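You operate a simulated robot arm through the tools that you are given. There is no shell and no other tool.

Carry out the task below with a simulated robot arm. There is one attempt and no reset: what you move stays moved.

JOB
Stand the tube and block of the card's shade on the light box and switch it on.
Fine: its knob on SHOP. Set down upright: what you pick out.

Only the result counts: the job must be done as asked and must still hold three seconds after the hand-in. Knocking over, shifting, dropping, spilling or breaking anything else fails it.

ROBOT AND FRAMES
A 6-joint arm with a fingered hand, fixed in place. Base frame: the origin is on the floor under the middle of its stand, x ahead of it, y to its left, z up; the work surface is at about z = 780. Readings come in mm, rad, newtons and seconds.
With the tool pointing down near the work surface it reaches from about 140 to 840 mm from the base axis. Its first joint turns from -2.897 to 2.897 rad. Payload 5 kg.
Tool frame: the origin (TCP) lies between the finger pads and is the grasp point; the fingertips stand 36 mm ahead of it; z points along the fingers, y is the line along which they close. The gripper opens to 120 mm; its body begins 42 mm behind the TCP. The gripper is a hand of 4 fingers: y runs from the thumb to the fingers, the wrist lies at [-19, -123, -211] in the tool frame, and closing takes about 1.5 s.
Orientation is told as [roll, pitch, yaw] about the base's x, y, z axes, in that order, counted from this pose: with the fingers straight down and the wrist toward the robot, the tool's x, y and z point along [0, 1, 0], [1, 0, 0] and [0, 0, -1] of the base frame.

CONTROLS
- The arm moves only by the tool servo_tool. Its argument "increments" is a list that holds one entry, the list of rows, each a list of 6 numbers: the turn, a rotation vector about the base's x, y, z in units of 5 degrees (1.0 is 5 degrees), then the shift along the base's x, y, z in units of 30 mm (1.0 is 30 mm). In form: [[[rx, ry, rz, x, y, z], ...]]. A call has 1 to 20 rows; each row shifts and turns the commanded pose from where the row before left it. "gripper" is the opening in per cent of the stroke, from 0 (shut) to 100 (fully open), set as the call begins (left out, the last holds). A call with a number of a shift or a turn outside -1 to 1 is refused whole. A row lasts 0.2 s, in which the tool goes at most 50 mm and 0.15 rad; a call with a longer step from one row to the next is refused whole, and so is a gripper value outside its range. Where a pose cannot be reached the arm comes as near as it can. A force on the tool above 40 N (or 10 N above the force at the start of the call, whichever is more), or a blocked arm, ends the call early, and 0.2 s more pass. Each finger travels about 45 mm/s and halts on what it meets, pressing with about 25 N; the grip force reading is that of the motor and also rises with nothing between the fingers. The clock runs only during rows and for 0.2 s after the last one: add rows that do not move to give the fingers time. It gives the time, the measured TCP pose, the force on the tool (base axes), the opening and the grip force at its end, in the units of the frame above (readings bear some noise), with the torque about the TCP (base axes, N m) and any sound that the robot's microphone picked up.
- Cameras (640 x 400 px; columns grow to the right, rows downward): "scene" is fixed at [49.2, -648.1, 1375.5]; the picture's right is [0.89, -0.45, 0.00], its down [-0.11, -0.23, -0.97] and it looks along [0.43, 0.86, -0.26] (base axes); focal length 337 px, centre (320, 200). "wrist" rides on the gripper at [72, -101, -142] in the tool frame; the picture's right is [-0.79, 0.29, -0.54], its down [-0.56, -0.70, 0.44] and it looks along [-0.25, 0.65, 0.71] (tool axes); focal length 280 px, centre (320, 200). There is no depth. A picture from a camera that has moved, and an enlarged one, comes with that camera's place and axes in the base frame and with its lens.
- snapshot(camera): a new picture of that camera. The clock stands still meanwhile.
- move_column(by): slides the trunk up (or, below 0, down) by that many mm; the arm rides with it, the base frame stays. It gives what a move gives, with no picture.
- finger_targets(index, middle, ring, thumb_bend, thumb_turn): sets how far each is bent, from 0 (flat) to 100 (curled in); at 30 the hand is open as for a grip, at 70 the pads meet at the TCP. One left out holds its place. A second passes; each finger stops where it meets its share of the squeeze, and holds until it gets a number again. A gripper value or a shape takes the hand back. It gives what a move gives, with no picture; readings hold the bend of each and the force on the fingers (four entries, about 0 where the hand has none), thumb and palm. thumb_turn goes from beside the hand (0) to across from the fingers (100), as for a grip.
- preshape(shape): the hand has 4 fingers and takes this shape, open, in about a second: jaw (thumb against the fingers, like two jaws); tri (thumb and two fingers); tip (a fingertip pinch); poke (one finger out to press); point (the index stretched); flat (the hand flat); cup (the hand cupped); fist (a fist). The gripper value then closes the fingers along that shape, each until it touches; the sizes above hold for jaw. It gives what a move gives, with no picture.
- enlarge(camera, box): a new picture of the part [left, top, right, bottom] of that camera's present view, enlarged. The clock stands still meanwhile.
- job_done(): hands the job in; it is judged then, once.

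Nothing tells you positions but the pictures and the camera data. Unless the task says otherwise, let go and move clear before handing in.

The tools are called after ">>>" as a command line: name --argument value ..., lists and objects as JSON in quotes. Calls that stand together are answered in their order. servo_tool: Moves the arm, as the interface text tells. Its arguments: {"type":"object","properties":{"increments":{"type":"array","items":{"type":"array","items":{"type":"array","items":{"type":"number"}}}},"gripper":{"type":"number"}},"required":["increments"]} The other tools are called the same way: move_column (by) moves the trunk up or down; preshape (shape) gives the hand a shape; finger_targets (index, middle, ring, thumb_bend, thumb_turn) moves the fingers one by one; snapshot (camera) takes a picture; enlarge (camera, box) takes an enlarged picture of a part of a camera's view; job_done () hands the job in.

At the start:

```text
clock: 0.0
eef_pos: [660.4, 274.5, 1156.2]
ee_rot: [0.001, 0.001, -0.001]
wrist_force: [-0.3, 0.1, 0.3]
wrist_torque: [-0.03, -0.02, -0.02]
opening: 119.8
finger_force: 0.0
shape: jaw
bend: [30.0, 30.0, 30.0, 30.0, 98.0]
finger forces: [0.0, 0.0, 0.1, 0.1, 0.0, 0.0]
trunk travel left (down, up): [-725.0, 115.0]
```

scene: 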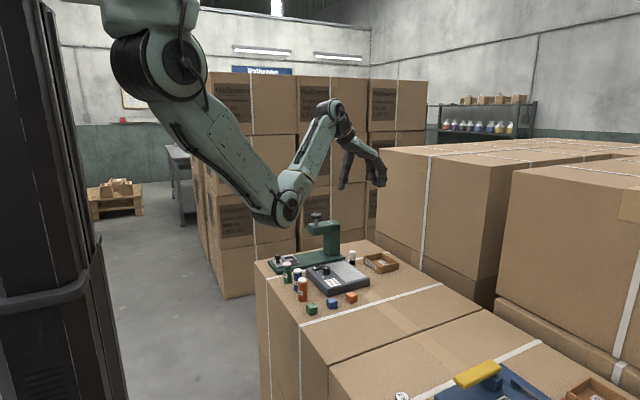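
wrist: 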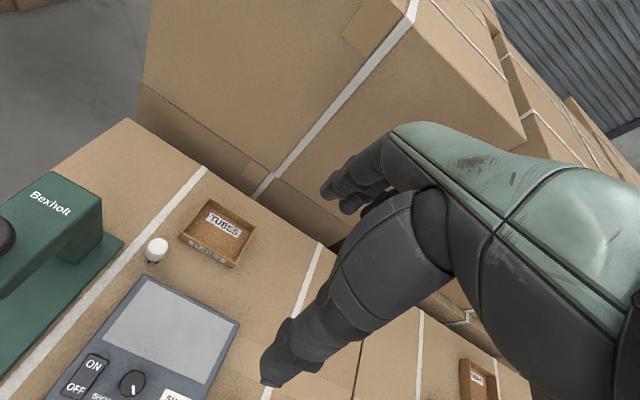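

I see a work surface with a light box, tubes, small blocks and a green press; I'll enlarge the scene view to read details.

>>> enlarge --camera "scene" --box '[250, 200, 410, 330]'

>>> enlarge --camera "wrist" --box '[0, 150, 320, 400]'

>>> enlarge --camera "scene" --box '[380, 330, 640, 400]'

```text
3.08 times, centred on (330, 265) of scene
camera zoom: at [49.2, -648.1, 1375.5], right [0.89, -0.45, 0.0], down [-0.11, -0.23, -0.97], along [0.43, 0.86, -0.26], focal length 1036 px, centre (289, 0)
```

zoom: 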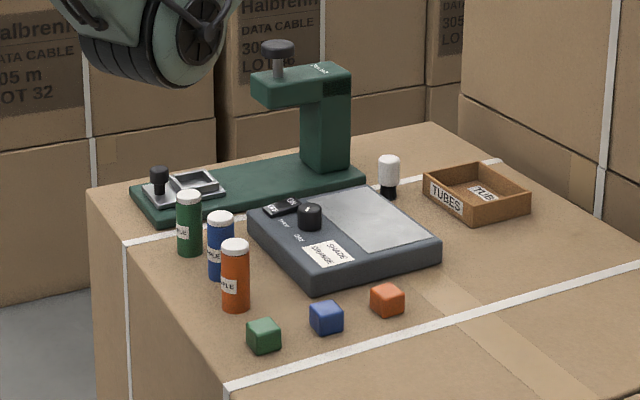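

```text
1.60 times, centred on (160, 275) of wrist
camera zoom: at [558.5, 348.6, 1298.9], right [0.29, -0.79, 0.54], down [-0.7, -0.56, -0.44], along [0.65, -0.25, -0.71], focal length 449 px, centre (576, 80)
```

zoom: 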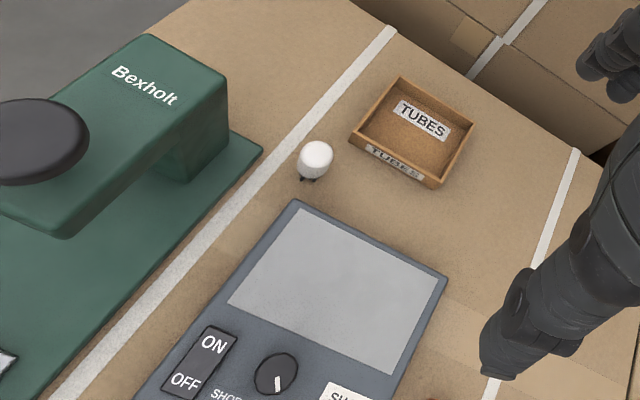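

```text
2.46 times, centred on (510, 365) of scene
camera zoom: at [49.2, -648.1, 1375.5], right [0.89, -0.45, 0.0], down [-0.11, -0.23, -0.97], along [0.43, 0.86, -0.26], focal length 828 px, centre (-148, -206)
```

zoom: 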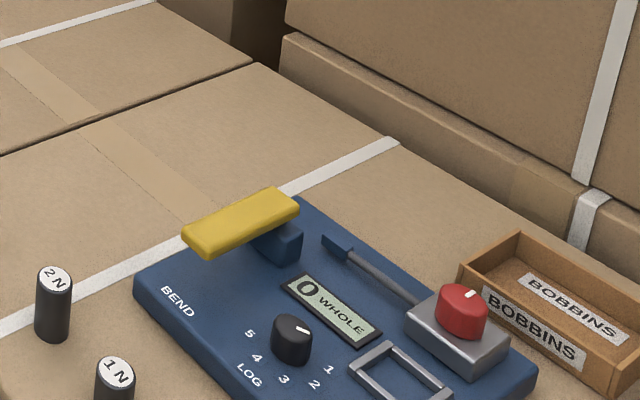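

A card on the light box seems to read "SHADE ORANGE"; I'll zoom in on card, tube labels and knob.

>>> enlarge --camera "scene" --box '[305, 245, 375, 295]'

>>> enlarge --camera "scene" --box '[276, 255, 326, 305]'

>>> enlarge --camera "wrist" --box '[40, 330, 220, 400]'

```text
8.00 times, centred on (340, 270) of scene
camera zoom: at [49.2, -648.1, 1375.5], right [0.89, -0.45, 0.0], down [-0.11, -0.23, -0.97], along [0.43, 0.86, -0.26], focal length 2693 px, centre (160, -360)
```

zoom: 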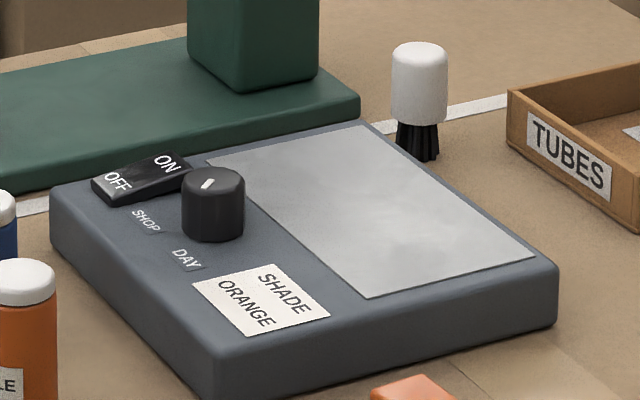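

```text
8.00 times, centred on (301, 280) of scene
camera zoom: at [49.2, -648.1, 1375.5], right [0.89, -0.45, 0.0], down [-0.11, -0.23, -0.97], along [0.43, 0.86, -0.26], focal length 2693 px, centre (472, -440)
```

zoom: 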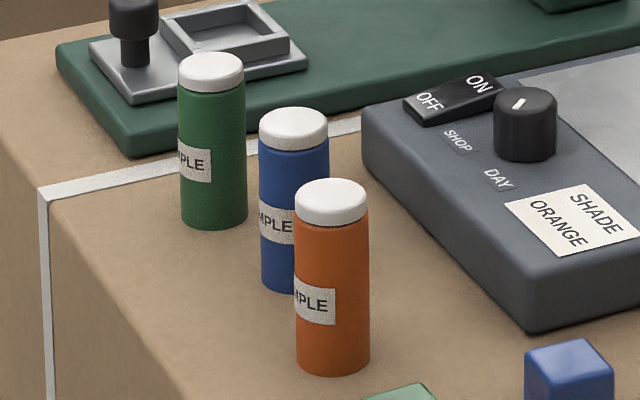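

```text
3.56 times, centred on (130, 365) of wrist
camera zoom: at [558.5, 348.6, 1298.9], right [0.29, -0.79, 0.54], down [-0.7, -0.56, -0.44], along [0.65, -0.25, -0.71], focal length 997 px, centre (996, -387)
```

zoom: 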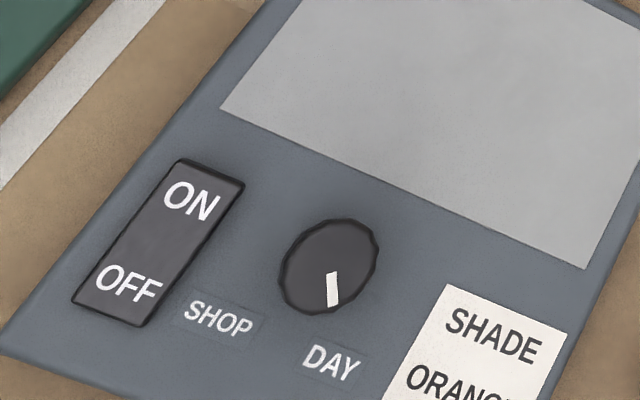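

The card says ORANGE, so I need the orange tube (about x 436, y 250) and the orange block on the panel (x ~590–670, y ~230–375). Knob is near (558, 317) and the rocker near (548, 365); I'll pull back so the wrist camera sees all of it.

>>> servo_tool --increments '[[[0, 0, 0, -0.876, 0.219, -0.252], [0, 0, 0, -0.876, 0.219, -0.252], [0, 0, 0, -0.876, 0.219, -0.252], [0, 0, 0, -0.876, 0.219, -0.252], [0, 0, 0, -0.876, 0.219, -0.252], [0, 0, 0, -0.876, 0.219, -0.252], [0, 0, 0, -0.876, 0.219, -0.252], [0, 0, 0, -0.876, 0.219, -0.252], [0, 0, 0, -0.876, 0.219, -0.252], [0, 0, 0, -0.876, 0.219, -0.252], [0, 0, 0, -0.876, 0.219, -0.252], [0, 0, 0, -0.876, 0.219, -0.252], [0, 0, 0, -0.876, 0.219, -0.252], [0, 0, 0, -0.876, 0.219, -0.252]]]'

>>> snapshot --camera "wrist"

>>> snapshot --camera "scene"

```text
clock: 3.0
eef_pos: [297.1, 369.7, 1040.2]
ee_rot: [0.003, -0.004, 0.002]
wrist_force: [-0.8, 0.0, 0.1]
wrist_torque: [-0.03, -0.01, 0.03]
opening: 119.6
finger_force: 0.1
shape: jaw
bend: [30.0, 30.0, 30.0, 30.0, 98.0]
finger forces: [0.0, 0.0, 0.0, 0.0, 0.1, 0.1]
out of reach, approached as far as the arm can: row 13, 14
trunk travel left (down, up): [-725.0, 115.0]
```

```text
taken
camera wrist: at [195.0, 441.9, 1181.4], right [0.29, -0.79, 0.54], down [-0.7, -0.56, -0.45], along [0.66, -0.25, -0.71], focal length 280 px, centre (320, 200)
```

wrist: 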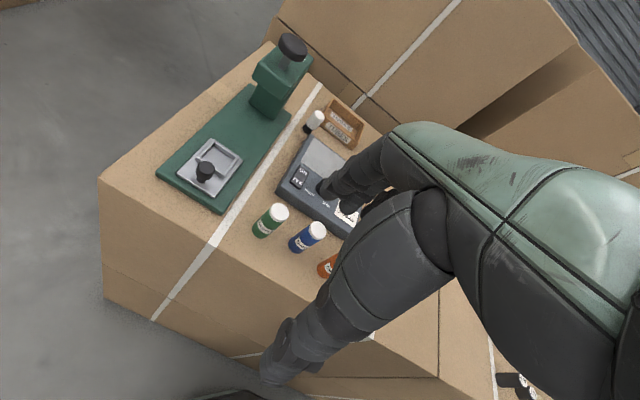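

```text
taken
```

scene: 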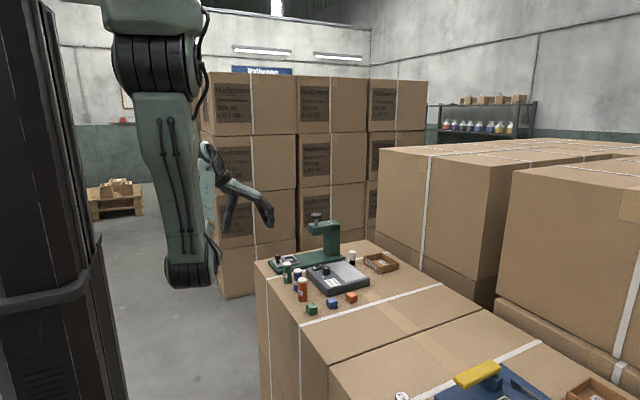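

The hand blocks the middle of the wrist view, so I'll hover above the orange tube, where the spot under the tool shows between thumb and fingers.

>>> servo_tool --increments '[[[0, 0, 0, 0.797, -0.647, -0.28], [0, 0, 0, 0.797, -0.647, -0.28], [0, 0, 0, 0.797, -0.647, -0.28], [0, 0, 0, 0.797, -0.647, -0.28], [0, 0, 0, 0.797, -0.647, -0.28], [0, 0, 0, 0.797, -0.647, -0.28], [0, 0, 0, 0, 0, 0]]]'

>>> snapshot --camera "wrist"

>>> snapshot --camera "scene"

```text
clock: 4.6
eef_pos: [440.7, 251.7, 987.5]
ee_rot: [0.0, 0.001, 0.002]
wrist_force: [-0.3, -0.9, 0.7]
wrist_torque: [0.01, -0.03, 0.01]
opening: 119.6
finger_force: 0.1
shape: jaw
bend: [30.0, 30.0, 30.0, 30.0, 98.0]
finger forces: [0.0, 0.1, 0.1, 0.0, 0.0, 0.0]
trunk travel left (down, up): [-725.0, 115.0]
```

```text
taken
camera wrist: at [340.6, 325.1, 1130.4], right [0.29, -0.79, 0.54], down [-0.7, -0.56, -0.44], along [0.65, -0.25, -0.71], focal length 280 px, centre (320, 200)
```

wrist: 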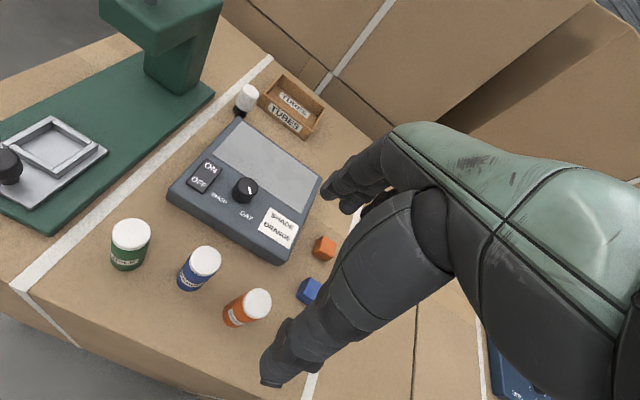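

```text
taken
```

scene: 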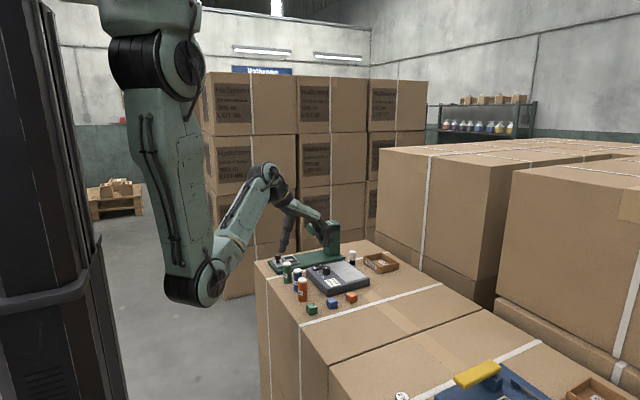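

>>> enlarge --camera "wrist" --box '[90, 200, 340, 360]'

>>> enlarge --camera "wrist" --box '[160, 110, 340, 270]'

```text
2.50 times, centred on (215, 280) of wrist
camera zoom: at [340.6, 325.1, 1130.4], right [0.29, -0.79, 0.54], down [-0.7, -0.56, -0.44], along [0.65, -0.25, -0.71], focal length 701 px, centre (582, 0)
```

zoom: 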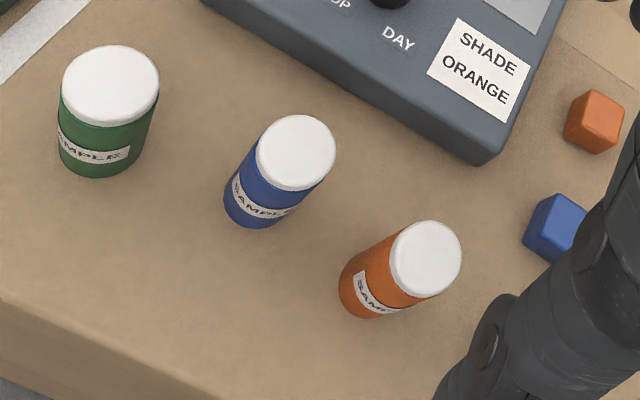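

```text
2.50 times, centred on (250, 190) of wrist
camera zoom: at [340.6, 325.1, 1130.4], right [0.29, -0.79, 0.54], down [-0.7, -0.56, -0.44], along [0.65, -0.25, -0.71], focal length 701 px, centre (495, 225)
```

zoom: 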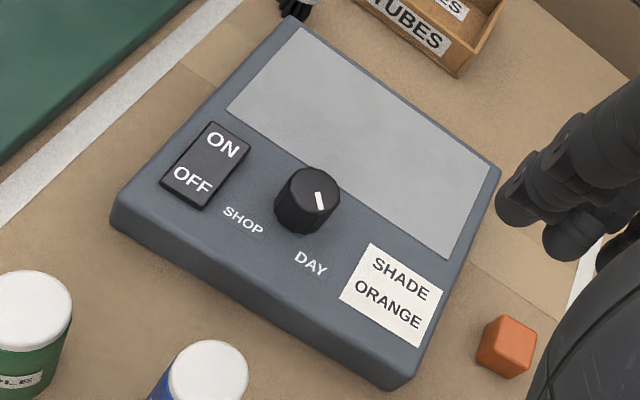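

>>> enlarge --camera "scene" --box '[255, 160, 355, 310]'

```text
2.67 times, centred on (305, 235) of scene
camera zoom: at [49.2, -648.1, 1375.5], right [0.89, -0.45, 0.0], down [-0.11, -0.23, -0.97], along [0.43, 0.86, -0.26], focal length 898 px, centre (360, 107)
```

zoom: 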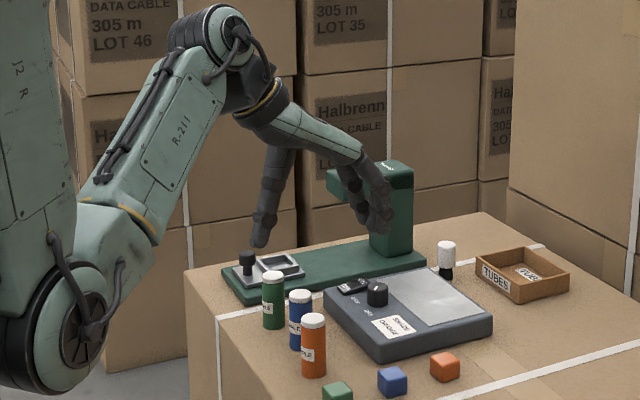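

Orange tube stands at about (434, 245) with its cap top near z 850, and the box edge is at x ≈ 505, so I'll narrow the hand first and check its shape.

>>> servo_tool --increments '[[[0, 0, 0, -0.1, -0.1, -0.4], [0, 0, 0, -0.1, -0.1, -0.4], [0, 0, 0, 0, 0, -0.4], [0, 0, 0, 0, 0, -0.4], [0, 0, 0, 0, 0, 0], [0, 0, 0, 0, 0, 0], [0, 0, 0, 0, 0, 0]]]' --gripper 55

>>> snapshot --camera "wrist"

>>> enlarge --camera "scene" --box '[255, 160, 355, 310]'

```text
clock: 6.2
eef_pos: [436.3, 245.3, 938.7]
ee_rot: [0.0, 0.0, 0.0]
wrist_force: [0.0, 1.2, -0.8]
wrist_torque: [-0.01, -0.01, 0.0]
opening: 66.7
finger_force: 0.1
shape: jaw
bend: [74.0, 43.0, 40.0, 67.0, 100.0]
finger forces: [0.0, 0.0, 0.0, 0.1, 0.0, 0.0]
trunk travel left (down, up): [-725.0, 115.0]
```

```text
taken
camera wrist: at [334.3, 318.8, 1082.3], right [0.29, -0.79, 0.54], down [-0.7, -0.56, -0.44], along [0.65, -0.25, -0.71], focal length 280 px, centre (320, 200)
```

wrist: 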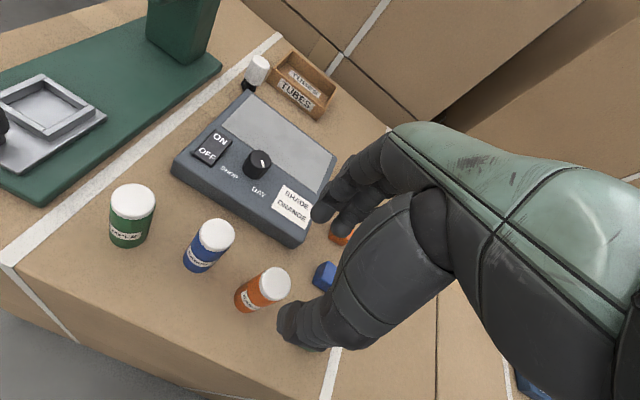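

```text
2.67 times, centred on (305, 235) of scene
camera zoom: at [49.2, -648.1, 1375.5], right [0.89, -0.45, 0.0], down [-0.11, -0.23, -0.97], along [0.43, 0.86, -0.26], focal length 898 px, centre (360, 107)
```

zoom: 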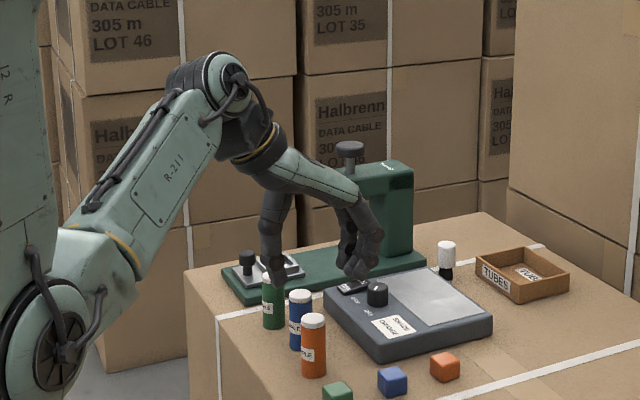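

>>> enlarge --camera "wrist" --box '[250, 120, 450, 370]'

>>> enlarge --camera "scene" --box '[280, 210, 330, 280]'

```text
1.60 times, centred on (350, 245) of wrist
camera zoom: at [334.3, 318.8, 1082.3], right [0.29, -0.79, 0.54], down [-0.7, -0.56, -0.44], along [0.65, -0.25, -0.71], focal length 449 px, centre (272, 128)
```

zoom: 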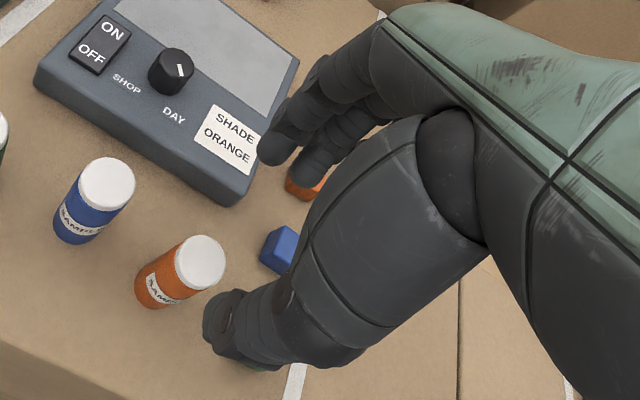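

```text
5.71 times, centred on (305, 245) of scene
camera zoom: at [49.2, -648.1, 1375.5], right [0.89, -0.45, 0.0], down [-0.11, -0.23, -0.97], along [0.43, 0.86, -0.26], focal length 1923 px, centre (406, -57)
```

zoom: 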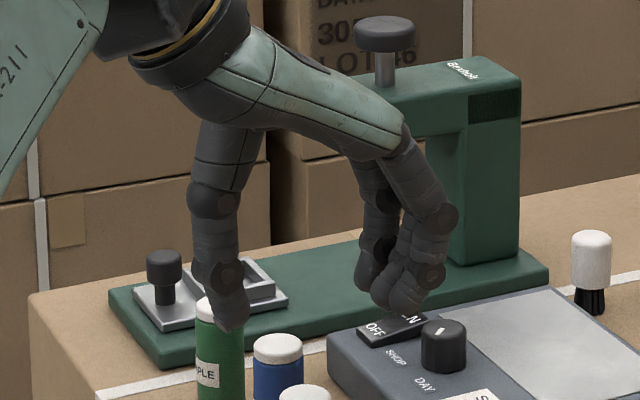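

The hand straddles the tube spot well; I'll lower to just around the tube's cap and check alignment.

>>> servo_tool --increments '[[[0, 0, 0, 0, 0, -0.5], [0, 0, 0, 0, 0, -0.5], [0, 0, 0, 0, 0, -0.5], [0, 0, 0, 0, 0, -0.4], [0, 0, 0, 0, 0, 0]]]'

>>> snapshot --camera "wrist"

>>> enlarge --camera "scene" --box '[265, 220, 365, 320]'

```text
clock: 7.4
eef_pos: [434.1, 247.5, 882.2]
ee_rot: [0.001, 0.0, -0.001]
wrist_force: [0.1, 0.2, -0.3]
wrist_torque: [0.0, -0.01, -0.01]
opening: 66.1
finger_force: 0.1
shape: jaw
bend: [74.0, 43.0, 40.0, 67.0, 100.0]
finger forces: [0.0, 0.0, 0.0, 0.1, 0.1, 0.0]
trunk travel left (down, up): [-725.0, 115.0]
```

```text
taken
camera wrist: at [333.7, 319.5, 1024.8], right [0.29, -0.79, 0.54], down [-0.7, -0.56, -0.44], along [0.65, -0.25, -0.71], focal length 280 px, centre (320, 200)
```

wrist: 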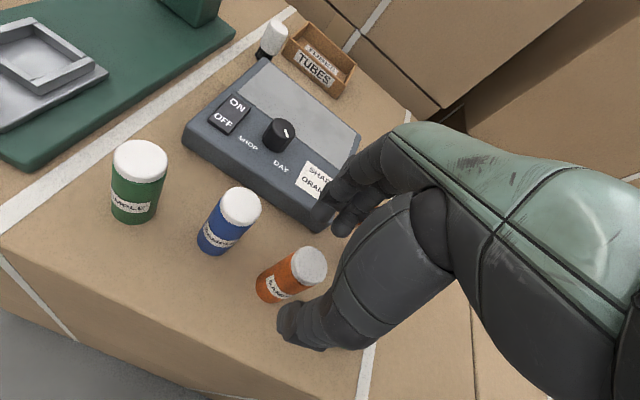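

```text
4.00 times, centred on (315, 270) of scene
camera zoom: at [49.2, -648.1, 1375.5], right [0.89, -0.45, 0.0], down [-0.11, -0.23, -0.97], along [0.43, 0.86, -0.26], focal length 1346 px, centre (340, -80)
```

zoom: 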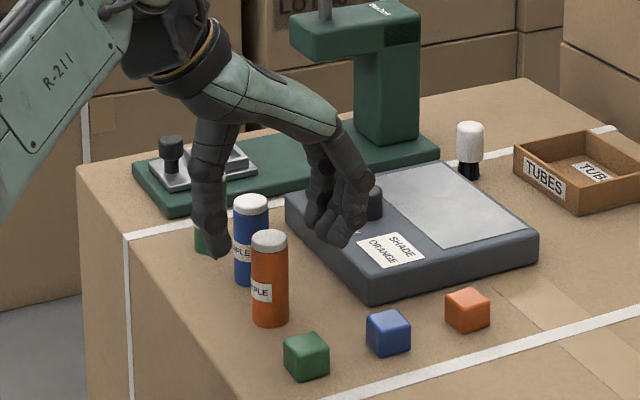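

The tube is right on the tool axis. I'll lower to grip height, keeping the fingertips clear of the box edge.

>>> servo_tool --increments '[[[0, 0, 0, 0, 0, -0.4], [0, 0, 0, 0, 0, -0.4], [0, 0, 0, 0, 0, -0.4], [0, 0, 0, 0, 0, -0.4], [0, 0, 0, 0, 0, 0]]]'

>>> snapshot --camera "wrist"

>>> enlarge --camera "scene" --box '[265, 220, 365, 320]'

```text
clock: 8.6
eef_pos: [434.9, 246.1, 834.3]
ee_rot: [0.001, 0.0, 0.001]
wrist_force: [-0.7, -0.1, -0.7]
wrist_torque: [-0.02, -0.02, 0.01]
opening: 66.4
finger_force: 0.0
shape: jaw
bend: [74.0, 43.0, 40.0, 67.0, 100.0]
finger forces: [0.1, 0.1, 0.0, 0.1, 0.0, 0.0]
trunk travel left (down, up): [-725.0, 115.0]
```

```text
taken
camera wrist: at [333.9, 318.8, 977.1], right [0.29, -0.79, 0.54], down [-0.7, -0.56, -0.44], along [0.65, -0.25, -0.71], focal length 280 px, centre (320, 200)
```

wrist: 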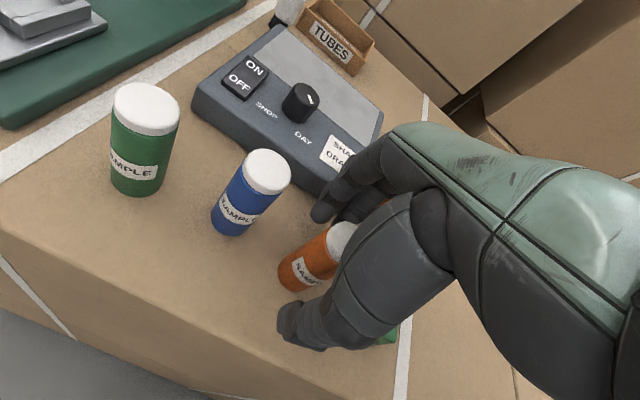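

```text
4.00 times, centred on (315, 270) of scene
camera zoom: at [49.2, -648.1, 1375.5], right [0.89, -0.45, 0.0], down [-0.11, -0.23, -0.97], along [0.43, 0.86, -0.26], focal length 1346 px, centre (340, -80)
```

zoom: 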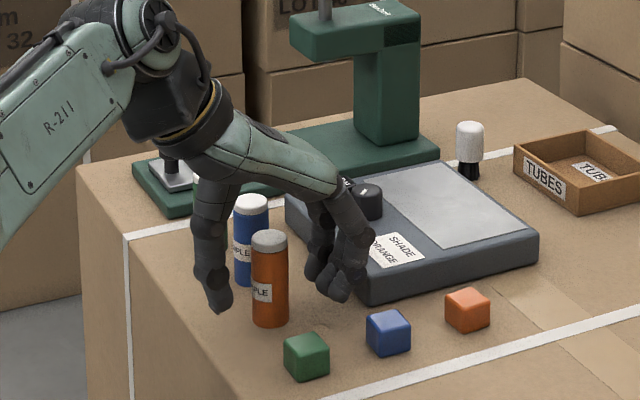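

No contact so far and the tube sits between thumb and fingers; closing now.

>>> servo_tool --increments '[[[0, 0, 0, 0, 0, 0], [0, 0, 0, 0, 0, 0], [0, 0, 0, 0, 0, 0], [0, 0, 0, 0, 0, 0], [0, 0, 0, 0, 0, 0], [0, 0, 0, 0, 0, 0], [0, 0, 0, 0, 0, 0], [0, 0, 0, 0, 0, 0]]]' --gripper 0

>>> snapshot --camera "wrist"

>>> enlarge --camera "scene" --box '[265, 220, 365, 320]'

```text
clock: 10.4
eef_pos: [435.1, 245.4, 833.8]
ee_rot: [0.0, -0.001, -0.001]
wrist_force: [0.1, 0.2, 0.2]
wrist_torque: [-0.02, -0.02, 0.02]
opening: 21.7
finger_force: 24.8
shape: jaw
bend: [73.0, 61.0, 65.0, 75.0, 100.0]
finger forces: [12.8, 6.6, 0.1, 0.0, 21.0, 0.0]
trunk travel left (down, up): [-725.0, 115.0]
```

```text
taken
camera wrist: at [334.0, 318.8, 977.3], right [0.29, -0.79, 0.54], down [-0.7, -0.56, -0.44], along [0.65, -0.25, -0.71], focal length 280 px, centre (320, 200)
```

wrist: 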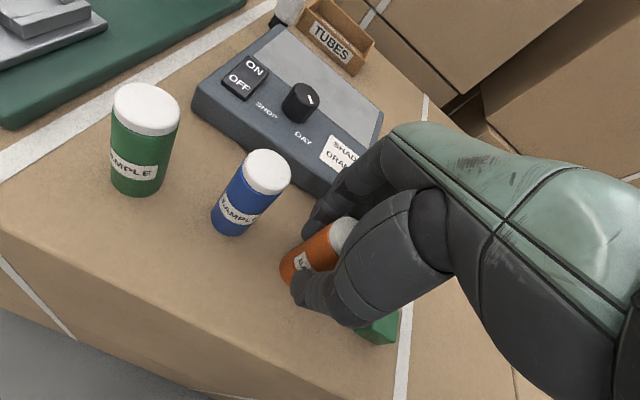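

```text
4.00 times, centred on (315, 270) of scene
camera zoom: at [49.2, -648.1, 1375.5], right [0.89, -0.45, 0.0], down [-0.11, -0.23, -0.97], along [0.43, 0.86, -0.26], focal length 1346 px, centre (340, -80)
```

zoom: 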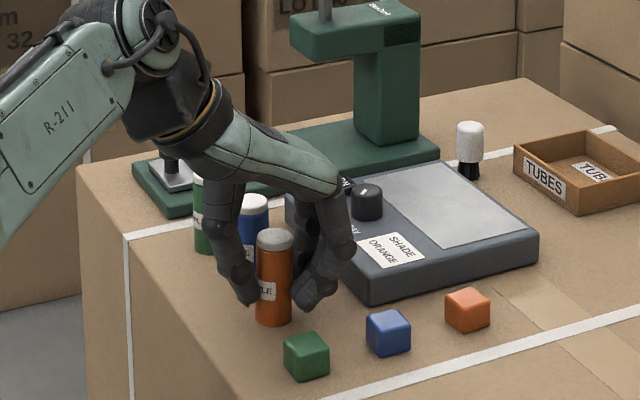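

The grip holds (thumb 21 N, index and middle loaded); I'll lift gently and check that the tube stays upright.

>>> servo_tool --increments '[[[0, 0, 0, 0, 0, 0.3], [0, 0, 0, 0, 0, 0.5], [0, 0, 0, 0, 0, 0.6], [0, 0, 0, 0, 0, 0.6], [0, 0, 0, 0, 0, 0]]]'

>>> snapshot --camera "wrist"

>>> enlarge --camera "scene" --box '[265, 220, 365, 320]'

```text
clock: 11.6
eef_pos: [435.2, 246.0, 895.4]
ee_rot: [0.001, -0.001, 0.001]
wrist_force: [0.1, 0.1, -0.9]
wrist_torque: [-0.03, 0.0, -0.01]
opening: 21.8
finger_force: 25.2
shape: jaw
bend: [73.0, 61.0, 65.0, 75.0, 100.0]
finger forces: [12.9, 6.9, 0.0, 0.1, 20.9, 0.0]
trunk travel left (down, up): [-725.0, 115.0]
```

```text
taken
camera wrist: at [335.0, 319.2, 1037.9], right [0.29, -0.79, 0.54], down [-0.7, -0.56, -0.44], along [0.65, -0.25, -0.71], focal length 280 px, centre (320, 200)
```

wrist: 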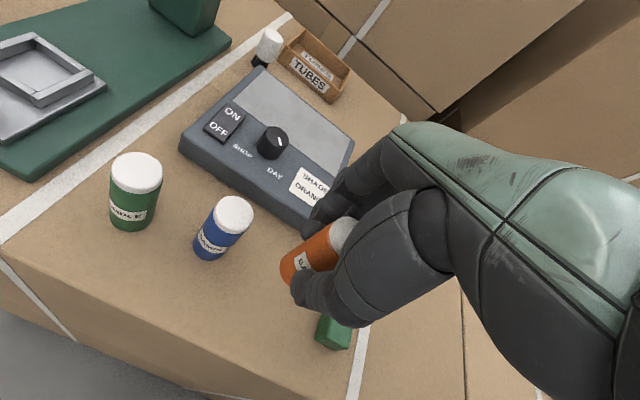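

```text
4.00 times, centred on (315, 270) of scene
camera zoom: at [49.2, -648.1, 1375.5], right [0.89, -0.45, 0.0], down [-0.11, -0.23, -0.97], along [0.43, 0.86, -0.26], focal length 1346 px, centre (340, -80)
```

zoom: 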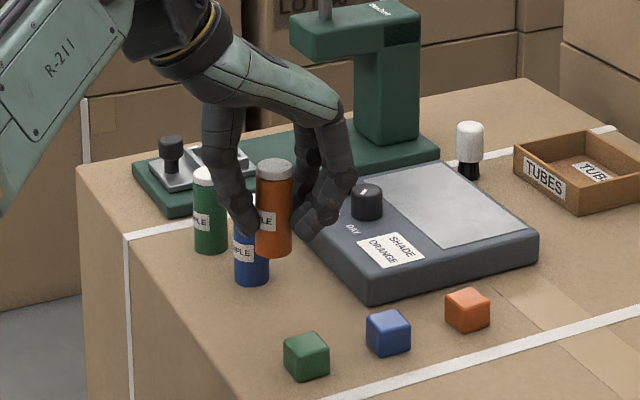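

The tube is held upright, its base about 54 mm below the TCP. I'll raise it and carry it over the far low-y part of the panel, around (643, 257).

>>> servo_tool --increments '[[[0, 0, 0, 0, 0, 0.8], [0, 0, 0, 0, 0, 0.7], [0, 0, 0, 0.3, 0, 0], [0, 0, 0, 0.6, 0.04, 0], [0, 0, 0, 0.7, 0.04, 0], [0, 0, 0, 0.7, 0.04, 0], [0, 0, 0, 0.7, 0.04, 0], [0, 0, 0, 0.7, 0.04, 0], [0, 0, 0, 0.7, 0.04, 0], [0, 0, 0, 0.7, 0.04, 0], [0, 0, 0, 0.7, 0.04, 0], [0, 0, 0, 0.6, 0.04, 0], [0, 0, 0, 0.5, 0.04, 0], [0, 0, 0, 0, 0, 0]]]'

>>> snapshot --camera "wrist"

>>> enlarge --camera "scene" --box '[285, 200, 405, 310]'

```text
clock: 14.6
eef_pos: [643.0, 258.5, 940.2]
ee_rot: [0.0, 0.001, 0.0]
wrist_force: [-0.1, 0.2, -0.3]
wrist_torque: [0.0, 0.0, -0.01]
opening: 21.4
finger_force: 24.8
shape: jaw
bend: [73.0, 61.0, 66.0, 75.0, 100.0]
finger forces: [13.0, 7.1, 0.0, 0.1, 21.0, 0.1]
trunk travel left (down, up): [-725.0, 115.0]
```

```text
taken
camera wrist: at [541.9, 330.9, 1082.8], right [0.29, -0.79, 0.54], down [-0.7, -0.56, -0.44], along [0.65, -0.25, -0.71], focal length 280 px, centre (320, 200)
```

wrist: 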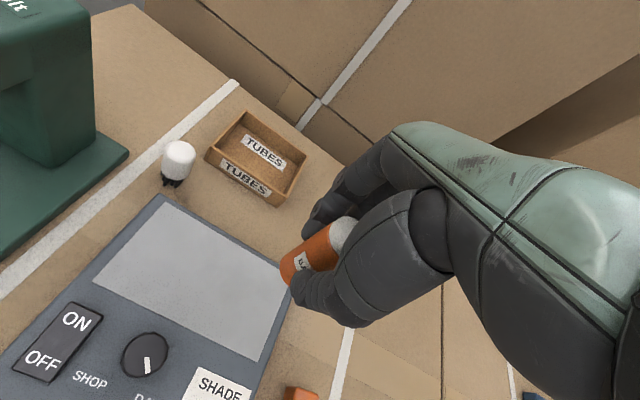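

```text
3.64 times, centred on (345, 255) of scene
camera zoom: at [49.2, -648.1, 1375.5], right [0.89, -0.45, 0.0], down [-0.11, -0.23, -0.97], along [0.43, 0.86, -0.26], focal length 1224 px, centre (229, 0)
```

zoom: 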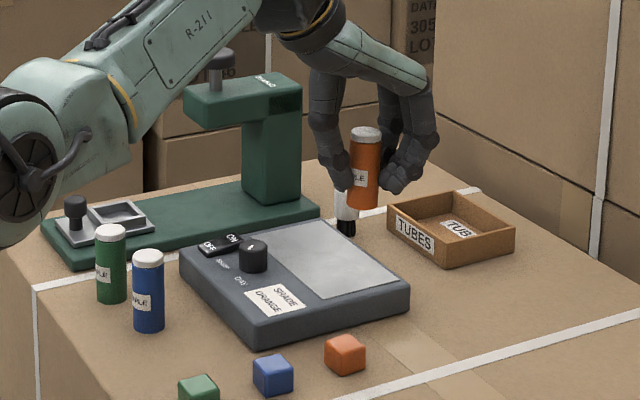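

>>> enlarge --camera "scene" --box '[362, 225, 402, 265]'

>>> enlarge --camera "wrist" --box '[240, 180, 400, 340]'

```text
10.00 times, centred on (382, 245) of scene
camera zoom: at [49.2, -648.1, 1375.5], right [0.89, -0.45, 0.0], down [-0.11, -0.23, -0.97], along [0.43, 0.86, -0.26], focal length 3366 px, centre (-300, -250)
```

zoom: 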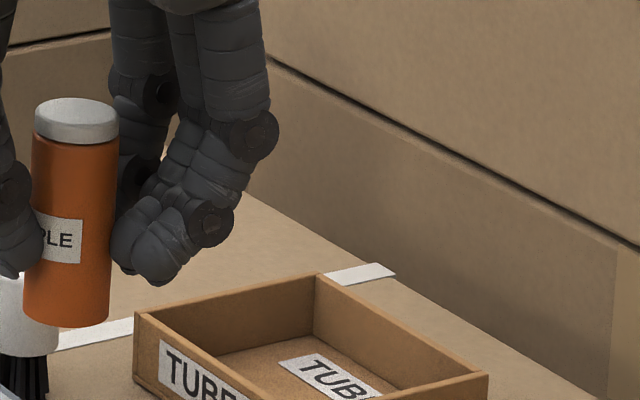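

```text
2.50 times, centred on (320, 260) of wrist
camera zoom: at [541.9, 330.9, 1082.8], right [0.29, -0.79, 0.54], down [-0.7, -0.56, -0.44], along [0.65, -0.25, -0.71], focal length 701 px, centre (320, 50)
```

zoom: 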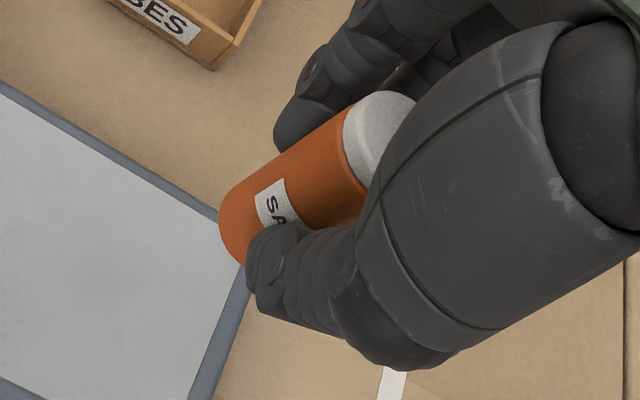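

The tube hangs nearly upright (about 1° off) and the box top comes out at z ≈ 814, so it should touch at TCP z ≈ 868. Lowering to just above.

>>> servo_tool --increments '[[[0, 0, 0, 0, 0, -0.5], [0, 0, 0, 0, 0, -0.5], [0, 0, 0, 0, 0, -0.5], [0, 0, 0, 0, 0, -0.4], [0, 0, 0, 0, 0, -0.2], [0, 0, 0, 0, 0, 0]]]'

>>> enlarge --camera "wrist" --box '[150, 180, 400, 400]'

>>> enlarge --camera "scene" --box '[325, 220, 415, 310]'

```text
clock: 16.0
eef_pos: [642.3, 258.8, 876.0]
ee_rot: [0.0, 0.002, 0.001]
wrist_force: [0.2, 0.5, -1.7]
wrist_torque: [0.02, 0.05, -0.01]
opening: 21.5
finger_force: 25.0
shape: jaw
bend: [73.0, 61.0, 66.0, 75.0, 100.0]
finger forces: [13.2, 7.1, 0.0, 0.0, 21.0, 0.0]
trunk travel left (down, up): [-725.0, 115.0]
```

```text
1.82 times, centred on (275, 290) of wrist
camera zoom: at [541.4, 331.4, 1018.9], right [0.29, -0.79, 0.54], down [-0.7, -0.56, -0.44], along [0.65, -0.25, -0.71], focal length 510 px, centre (402, 36)
```

zoom: 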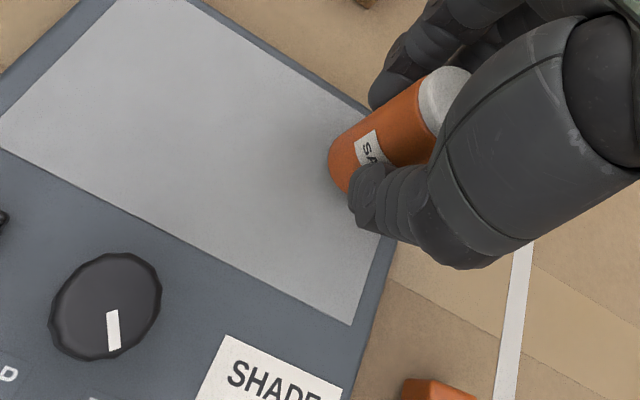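

```text
4.44 times, centred on (370, 265) of scene
camera zoom: at [49.2, -648.1, 1375.5], right [0.89, -0.45, 0.0], down [-0.11, -0.23, -0.97], along [0.43, 0.86, -0.26], focal length 1496 px, centre (98, -89)
```

zoom: 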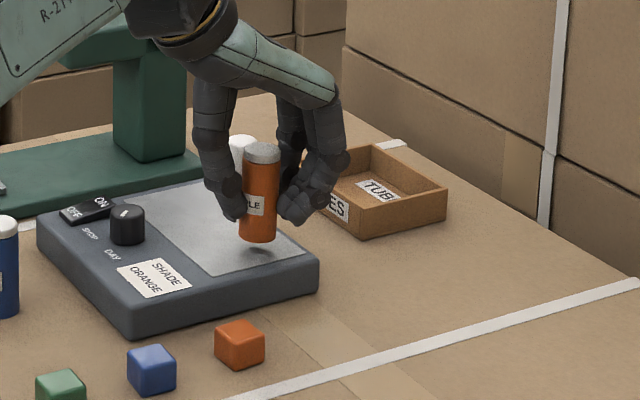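

The tube hangs a few millimetres above the panel; lowering in small steps and watching the force.

>>> servo_tool --increments '[[[0, 0, 0, 0, 0, -0.1], [0, 0, 0, 0, 0, -0.08], [0, 0, 0, 0, 0, 0]]]'

>>> enlarge --camera "scene" --box '[340, 240, 390, 290]'

```text
clock: 16.8
eef_pos: [643.2, 259.3, 870.3]
ee_rot: [0.0, 0.0, -0.001]
wrist_force: [0.5, -0.5, -1.1]
wrist_torque: [-0.02, -0.02, -0.03]
opening: 21.9
finger_force: 24.2
shape: jaw
bend: [73.0, 61.0, 66.0, 75.0, 100.0]
finger forces: [13.0, 7.2, 0.0, 0.0, 20.9, 0.0]
trunk travel left (down, up): [-725.0, 115.0]
```

```text
8.00 times, centred on (365, 265) of scene
camera zoom: at [49.2, -648.1, 1375.5], right [0.89, -0.45, 0.0], down [-0.11, -0.23, -0.97], along [0.43, 0.86, -0.26], focal length 2693 px, centre (-40, -320)
```

zoom: 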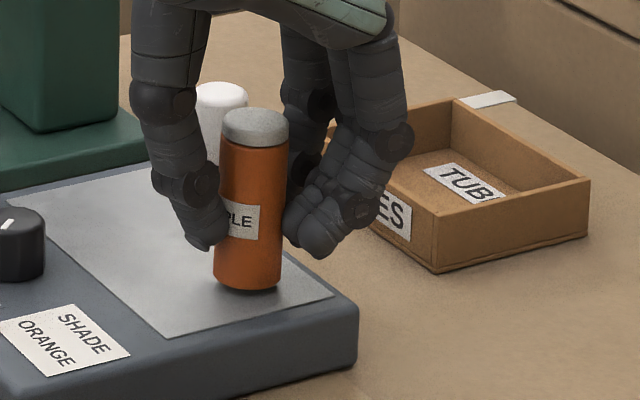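

>>> servo_tool --increments '[[[0, 0, 0, 0, 0, -0.05], [0, 0, 0, 0, 0, 0]]]'

>>> servo_tool --increments '[[[0, 0, 0, 0, 0, -0.04], [0, 0, 0, 0, 0, 0]]]'

>>> enlarge --camera "scene" --box '[340, 240, 390, 290]'

```text
clock: 17.4
eef_pos: [642.4, 257.5, 869.2]
ee_rot: [0.0, 0.001, 0.0]
wrist_force: [0.5, 0.6, -0.7]
wrist_torque: [-0.01, 0.02, 0.01]
opening: 21.5
finger_force: 24.6
shape: jaw
bend: [73.0, 61.0, 66.0, 75.0, 100.0]
finger forces: [13.2, 7.1, 0.0, 0.0, 20.8, 0.1]
trunk travel left (down, up): [-725.0, 115.0]
```

```text
clock: 18.0
eef_pos: [642.0, 258.4, 869.5]
ee_rot: [-0.001, 0.001, -0.001]
wrist_force: [-0.2, 0.6, -0.5]
wrist_torque: [-0.02, -0.02, 0.03]
opening: 21.7
finger_force: 25.4
shape: jaw
bend: [73.0, 61.0, 66.0, 75.0, 100.0]
finger forces: [13.2, 7.1, 0.1, 0.0, 20.9, 0.0]
trunk travel left (down, up): [-725.0, 115.0]
```

```text
8.00 times, centred on (365, 265) of scene
camera zoom: at [49.2, -648.1, 1375.5], right [0.89, -0.45, 0.0], down [-0.11, -0.23, -0.97], along [0.43, 0.86, -0.26], focal length 2693 px, centre (-40, -320)
```

zoom: 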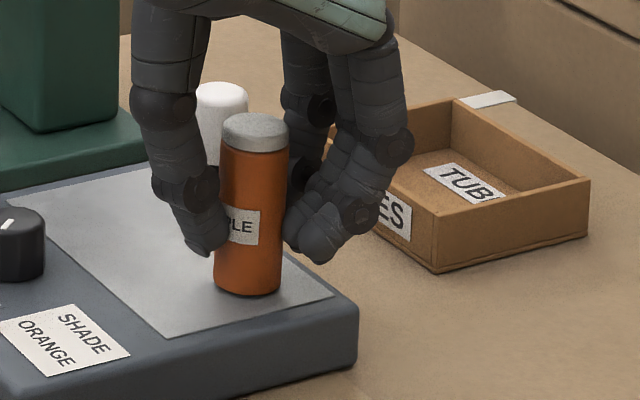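

>>> servo_tool --increments '[[[0, 0, 0, 0, 0, -0.05], [0, 0, 0, 0, 0, 0]]]'

>>> servo_tool --increments '[[[0, 0, 0, 0, 0, -0.05], [0, 0, 0, 0, 0, 0]]]'

>>> enlarge --camera "scene" --box '[340, 240, 390, 290]'

```text
clock: 18.6
eef_pos: [642.0, 258.5, 867.0]
ee_rot: [0.001, 0.0, -0.001]
wrist_force: [-0.3, 0.3, -0.8]
wrist_torque: [0.0, 0.01, 0.02]
opening: 21.6
finger_force: 25.2
shape: jaw
bend: [73.0, 61.0, 66.0, 75.0, 100.0]
finger forces: [13.2, 7.1, 0.0, 0.0, 21.0, 0.0]
trunk travel left (down, up): [-725.0, 115.0]
```

```text
clock: 19.2
eef_pos: [642.1, 258.2, 865.4]
ee_rot: [0.0, 0.001, -0.001]
wrist_force: [-0.3, -0.1, -0.2]
wrist_torque: [0.0, 0.06, -0.01]
opening: 21.4
finger_force: 24.8
shape: jaw
bend: [73.0, 61.0, 66.0, 75.0, 100.0]
finger forces: [13.1, 7.1, 0.1, 0.0, 21.0, 0.1]
trunk travel left (down, up): [-725.0, 115.0]
```

```text
8.00 times, centred on (365, 265) of scene
camera zoom: at [49.2, -648.1, 1375.5], right [0.89, -0.45, 0.0], down [-0.11, -0.23, -0.97], along [0.43, 0.86, -0.26], focal length 2693 px, centre (-40, -320)
```

zoom: 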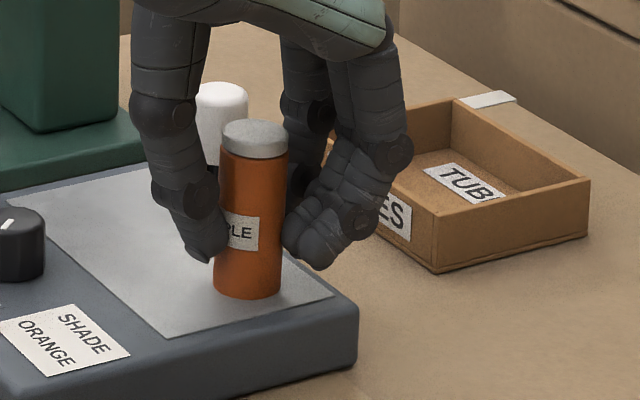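

>>> servo_tool --increments '[[[0, 0, 0, 0, 0, -0.04], [0, 0, 0, 0, 0, 0]]]'

>>> servo_tool --increments '[[[0, 0, 0, 0, 0, 0], [0, 0, 0, 0, 0, 0]]]'

>>> enlarge --camera "scene" --box '[340, 240, 390, 290]'

```text
clock: 19.8
eef_pos: [641.2, 258.7, 863.9]
ee_rot: [0.002, 0.001, 0.001]
wrist_force: [-0.7, -0.4, 4.3]
wrist_torque: [0.0, -0.04, -0.03]
opening: 21.8
finger_force: 24.8
shape: jaw
bend: [73.0, 61.0, 66.0, 75.0, 100.0]
finger forces: [13.3, 7.3, 0.0, 0.1, 21.6, 0.0]
trunk travel left (down, up): [-725.0, 115.0]
```

```text
clock: 20.4
eef_pos: [640.8, 258.2, 864.7]
ee_rot: [0.003, 0.0, -0.001]
wrist_force: [0.2, 0.2, 6.1]
wrist_torque: [-0.01, -0.08, 0.02]
opening: 21.7
finger_force: 25.1
shape: jaw
bend: [73.0, 61.0, 66.0, 75.0, 100.0]
finger forces: [13.6, 7.5, 0.0, 0.0, 21.6, 0.1]
trunk travel left (down, up): [-725.0, 115.0]
```

```text
8.00 times, centred on (365, 265) of scene
camera zoom: at [49.2, -648.1, 1375.5], right [0.89, -0.45, 0.0], down [-0.11, -0.23, -0.97], along [0.43, 0.86, -0.26], focal length 2693 px, centre (-40, -320)
```

zoom: 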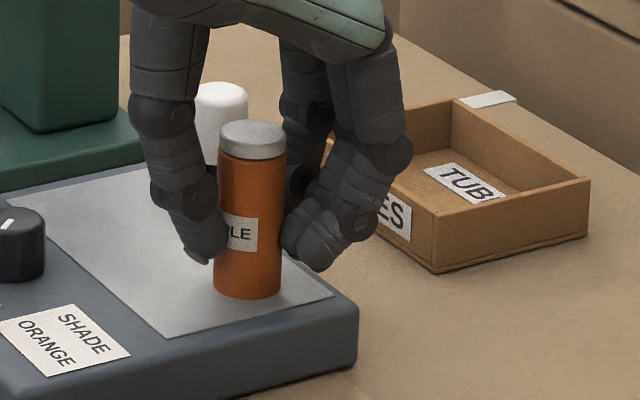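

The tube rests on the panel (about 5 N, upright). I'll open all fingers at once to release it evenly.

>>> finger_targets --index 45 --middle 40 --ring 40 --thumb_bend 50

>>> enlarge --camera "scene" --box '[340, 240, 390, 290]'

>>> snapshot --camera "wrist"

```text
clock: 21.4
eef_pos: [642.0, 257.4, 864.0]
ee_rot: [0.0, 0.001, -0.002]
wrist_force: [-0.4, 0.8, 0.2]
wrist_torque: [0.0, -0.01, -0.02]
opening: 70.7
finger_force: 0.0
shape: fingers
bend: [45.0, 40.0, 40.0, 50.0, 100.0]
finger forces: [0.1, 0.0, 0.0, 0.1, 0.1, 0.0]
trunk travel left (down, up): [-725.0, 115.0]
```

```text
8.00 times, centred on (365, 265) of scene
camera zoom: at [49.2, -648.1, 1375.5], right [0.89, -0.45, 0.0], down [-0.11, -0.23, -0.97], along [0.43, 0.86, -0.26], focal length 2693 px, centre (-40, -320)
```

zoom: 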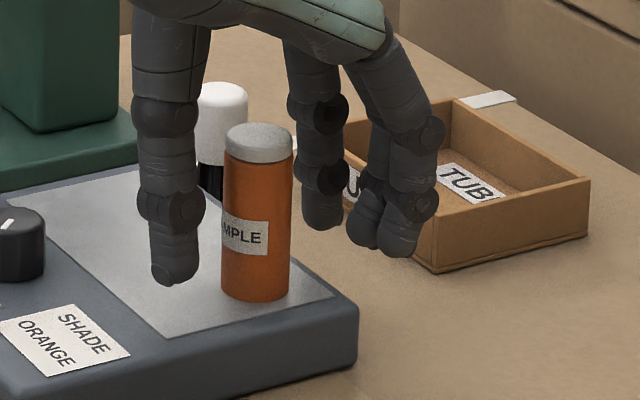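

```text
taken
camera wrist: at [541.1, 331.1, 1006.8], right [0.29, -0.79, 0.54], down [-0.7, -0.56, -0.44], along [0.65, -0.25, -0.71], focal length 280 px, centre (320, 200)
```

wrist: 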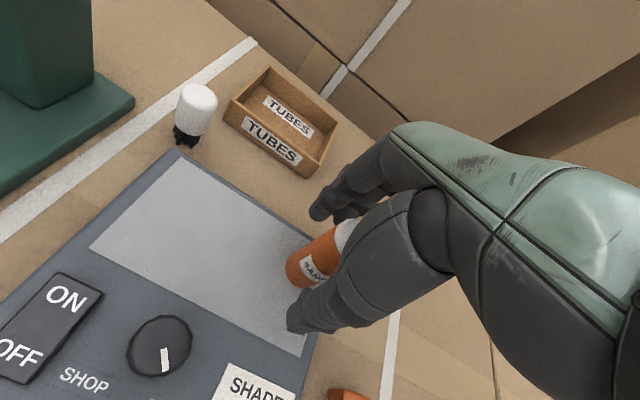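

The tube stands upright on the panel at about (647, 254). I'll lift straight up clear of it.

>>> servo_tool --increments '[[[0, 0, 0, 0, 0, 0.4], [0, 0, 0, 0, 0, 0.6], [0, 0, 0, 0, 0, 0.8], [0, 0, 0, 0, 0, 0.8], [0, 0, 0, 0, 0, 0.8], [0, 0, 0, 0, 0, 0.6], [0, 0, 0, 0, 0, 0]]]'

>>> snapshot --camera "wrist"

>>> enlarge --camera "scene" --box '[265, 200, 405, 320]'

```text
clock: 23.0
eef_pos: [642.1, 258.0, 983.4]
ee_rot: [0.001, 0.003, 0.0]
wrist_force: [0.3, -0.2, -0.2]
wrist_torque: [0.0, -0.01, 0.03]
opening: 71.1
finger_force: 0.1
shape: fingers
bend: [45.0, 40.0, 40.0, 50.0, 100.0]
finger forces: [0.0, 0.1, 0.0, 0.0, 0.0, 0.1]
trunk travel left (down, up): [-725.0, 115.0]
```

```text
taken
camera wrist: at [541.1, 331.3, 1126.4], right [0.29, -0.79, 0.54], down [-0.7, -0.56, -0.44], along [0.65, -0.25, -0.71], focal length 280 px, centre (320, 200)
```

wrist: 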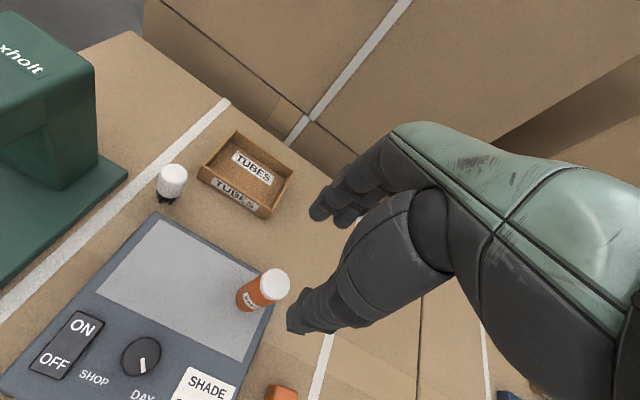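

```text
3.33 times, centred on (335, 260) of scene
camera zoom: at [49.2, -648.1, 1375.5], right [0.89, -0.45, 0.0], down [-0.11, -0.23, -0.97], along [0.43, 0.86, -0.26], focal length 1122 px, centre (270, 0)
```

zoom: 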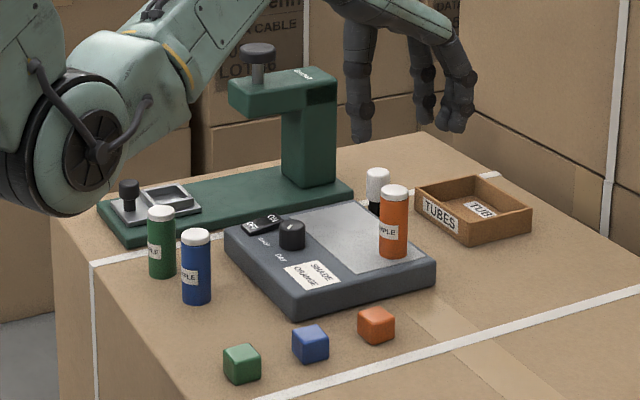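

The tube stands well. Next is the orange block near (573, 171); I'll hover above it and look at its exact place and turn.

>>> servo_tool --increments '[[[0, 0, 0, -0.3, -0.4, 0], [0, 0, 0, -0.5, -0.6, 0], [0, 0, 0, -0.5, -0.7, 0], [0, 0, 0, -0.5, -0.7, 0], [0, 0, 0, -0.47, -0.6, 0], [0, 0, 0, 0, 0, -0.5], [0, 0, 0, 0, 0, -0.5], [0, 0, 0, 0, 0, 0]]]'

>>> snapshot --camera "wrist"

>>> enlarge --camera "scene" --box '[295, 270, 375, 330]'

```text
clock: 24.8
eef_pos: [575.3, 166.7, 955.4]
ee_rot: [0.0, 0.001, -0.001]
wrist_force: [0.1, 0.0, 0.7]
wrist_torque: [0.01, 0.01, 0.0]
opening: 71.1
finger_force: 0.0
shape: fingers
bend: [45.0, 40.0, 40.0, 50.0, 100.0]
finger forces: [0.0, 0.0, 0.0, 0.0, 0.0, 0.1]
trunk travel left (down, up): [-725.0, 115.0]
```

```text
taken
camera wrist: at [474.0, 240.9, 1096.7], right [0.29, -0.79, 0.54], down [-0.7, -0.56, -0.44], along [0.65, -0.25, -0.71], focal length 280 px, centre (320, 200)
```

wrist: 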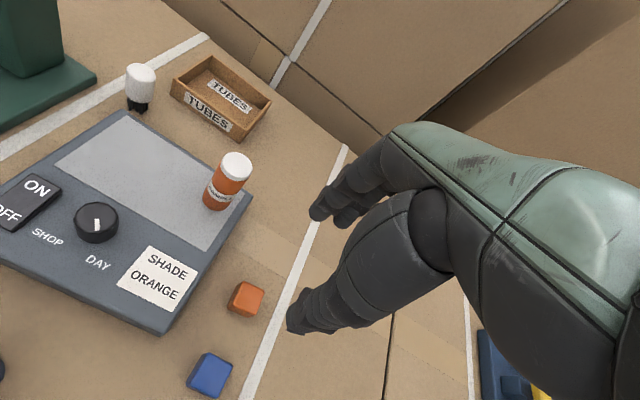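

```text
6.67 times, centred on (335, 300) of scene
camera zoom: at [49.2, -648.1, 1375.5], right [0.89, -0.45, 0.0], down [-0.11, -0.23, -0.97], along [0.43, 0.86, -0.26], focal length 2244 px, centre (220, -467)
```

zoom: 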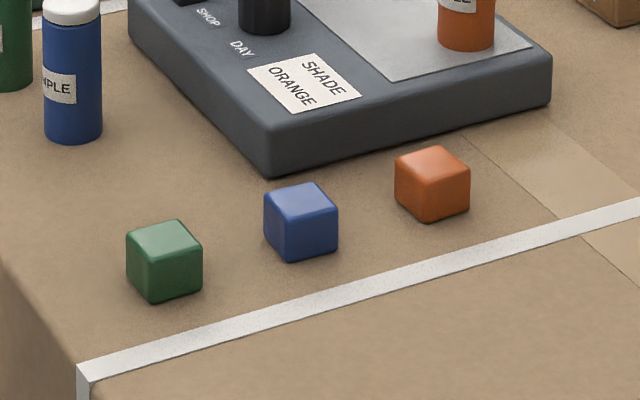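

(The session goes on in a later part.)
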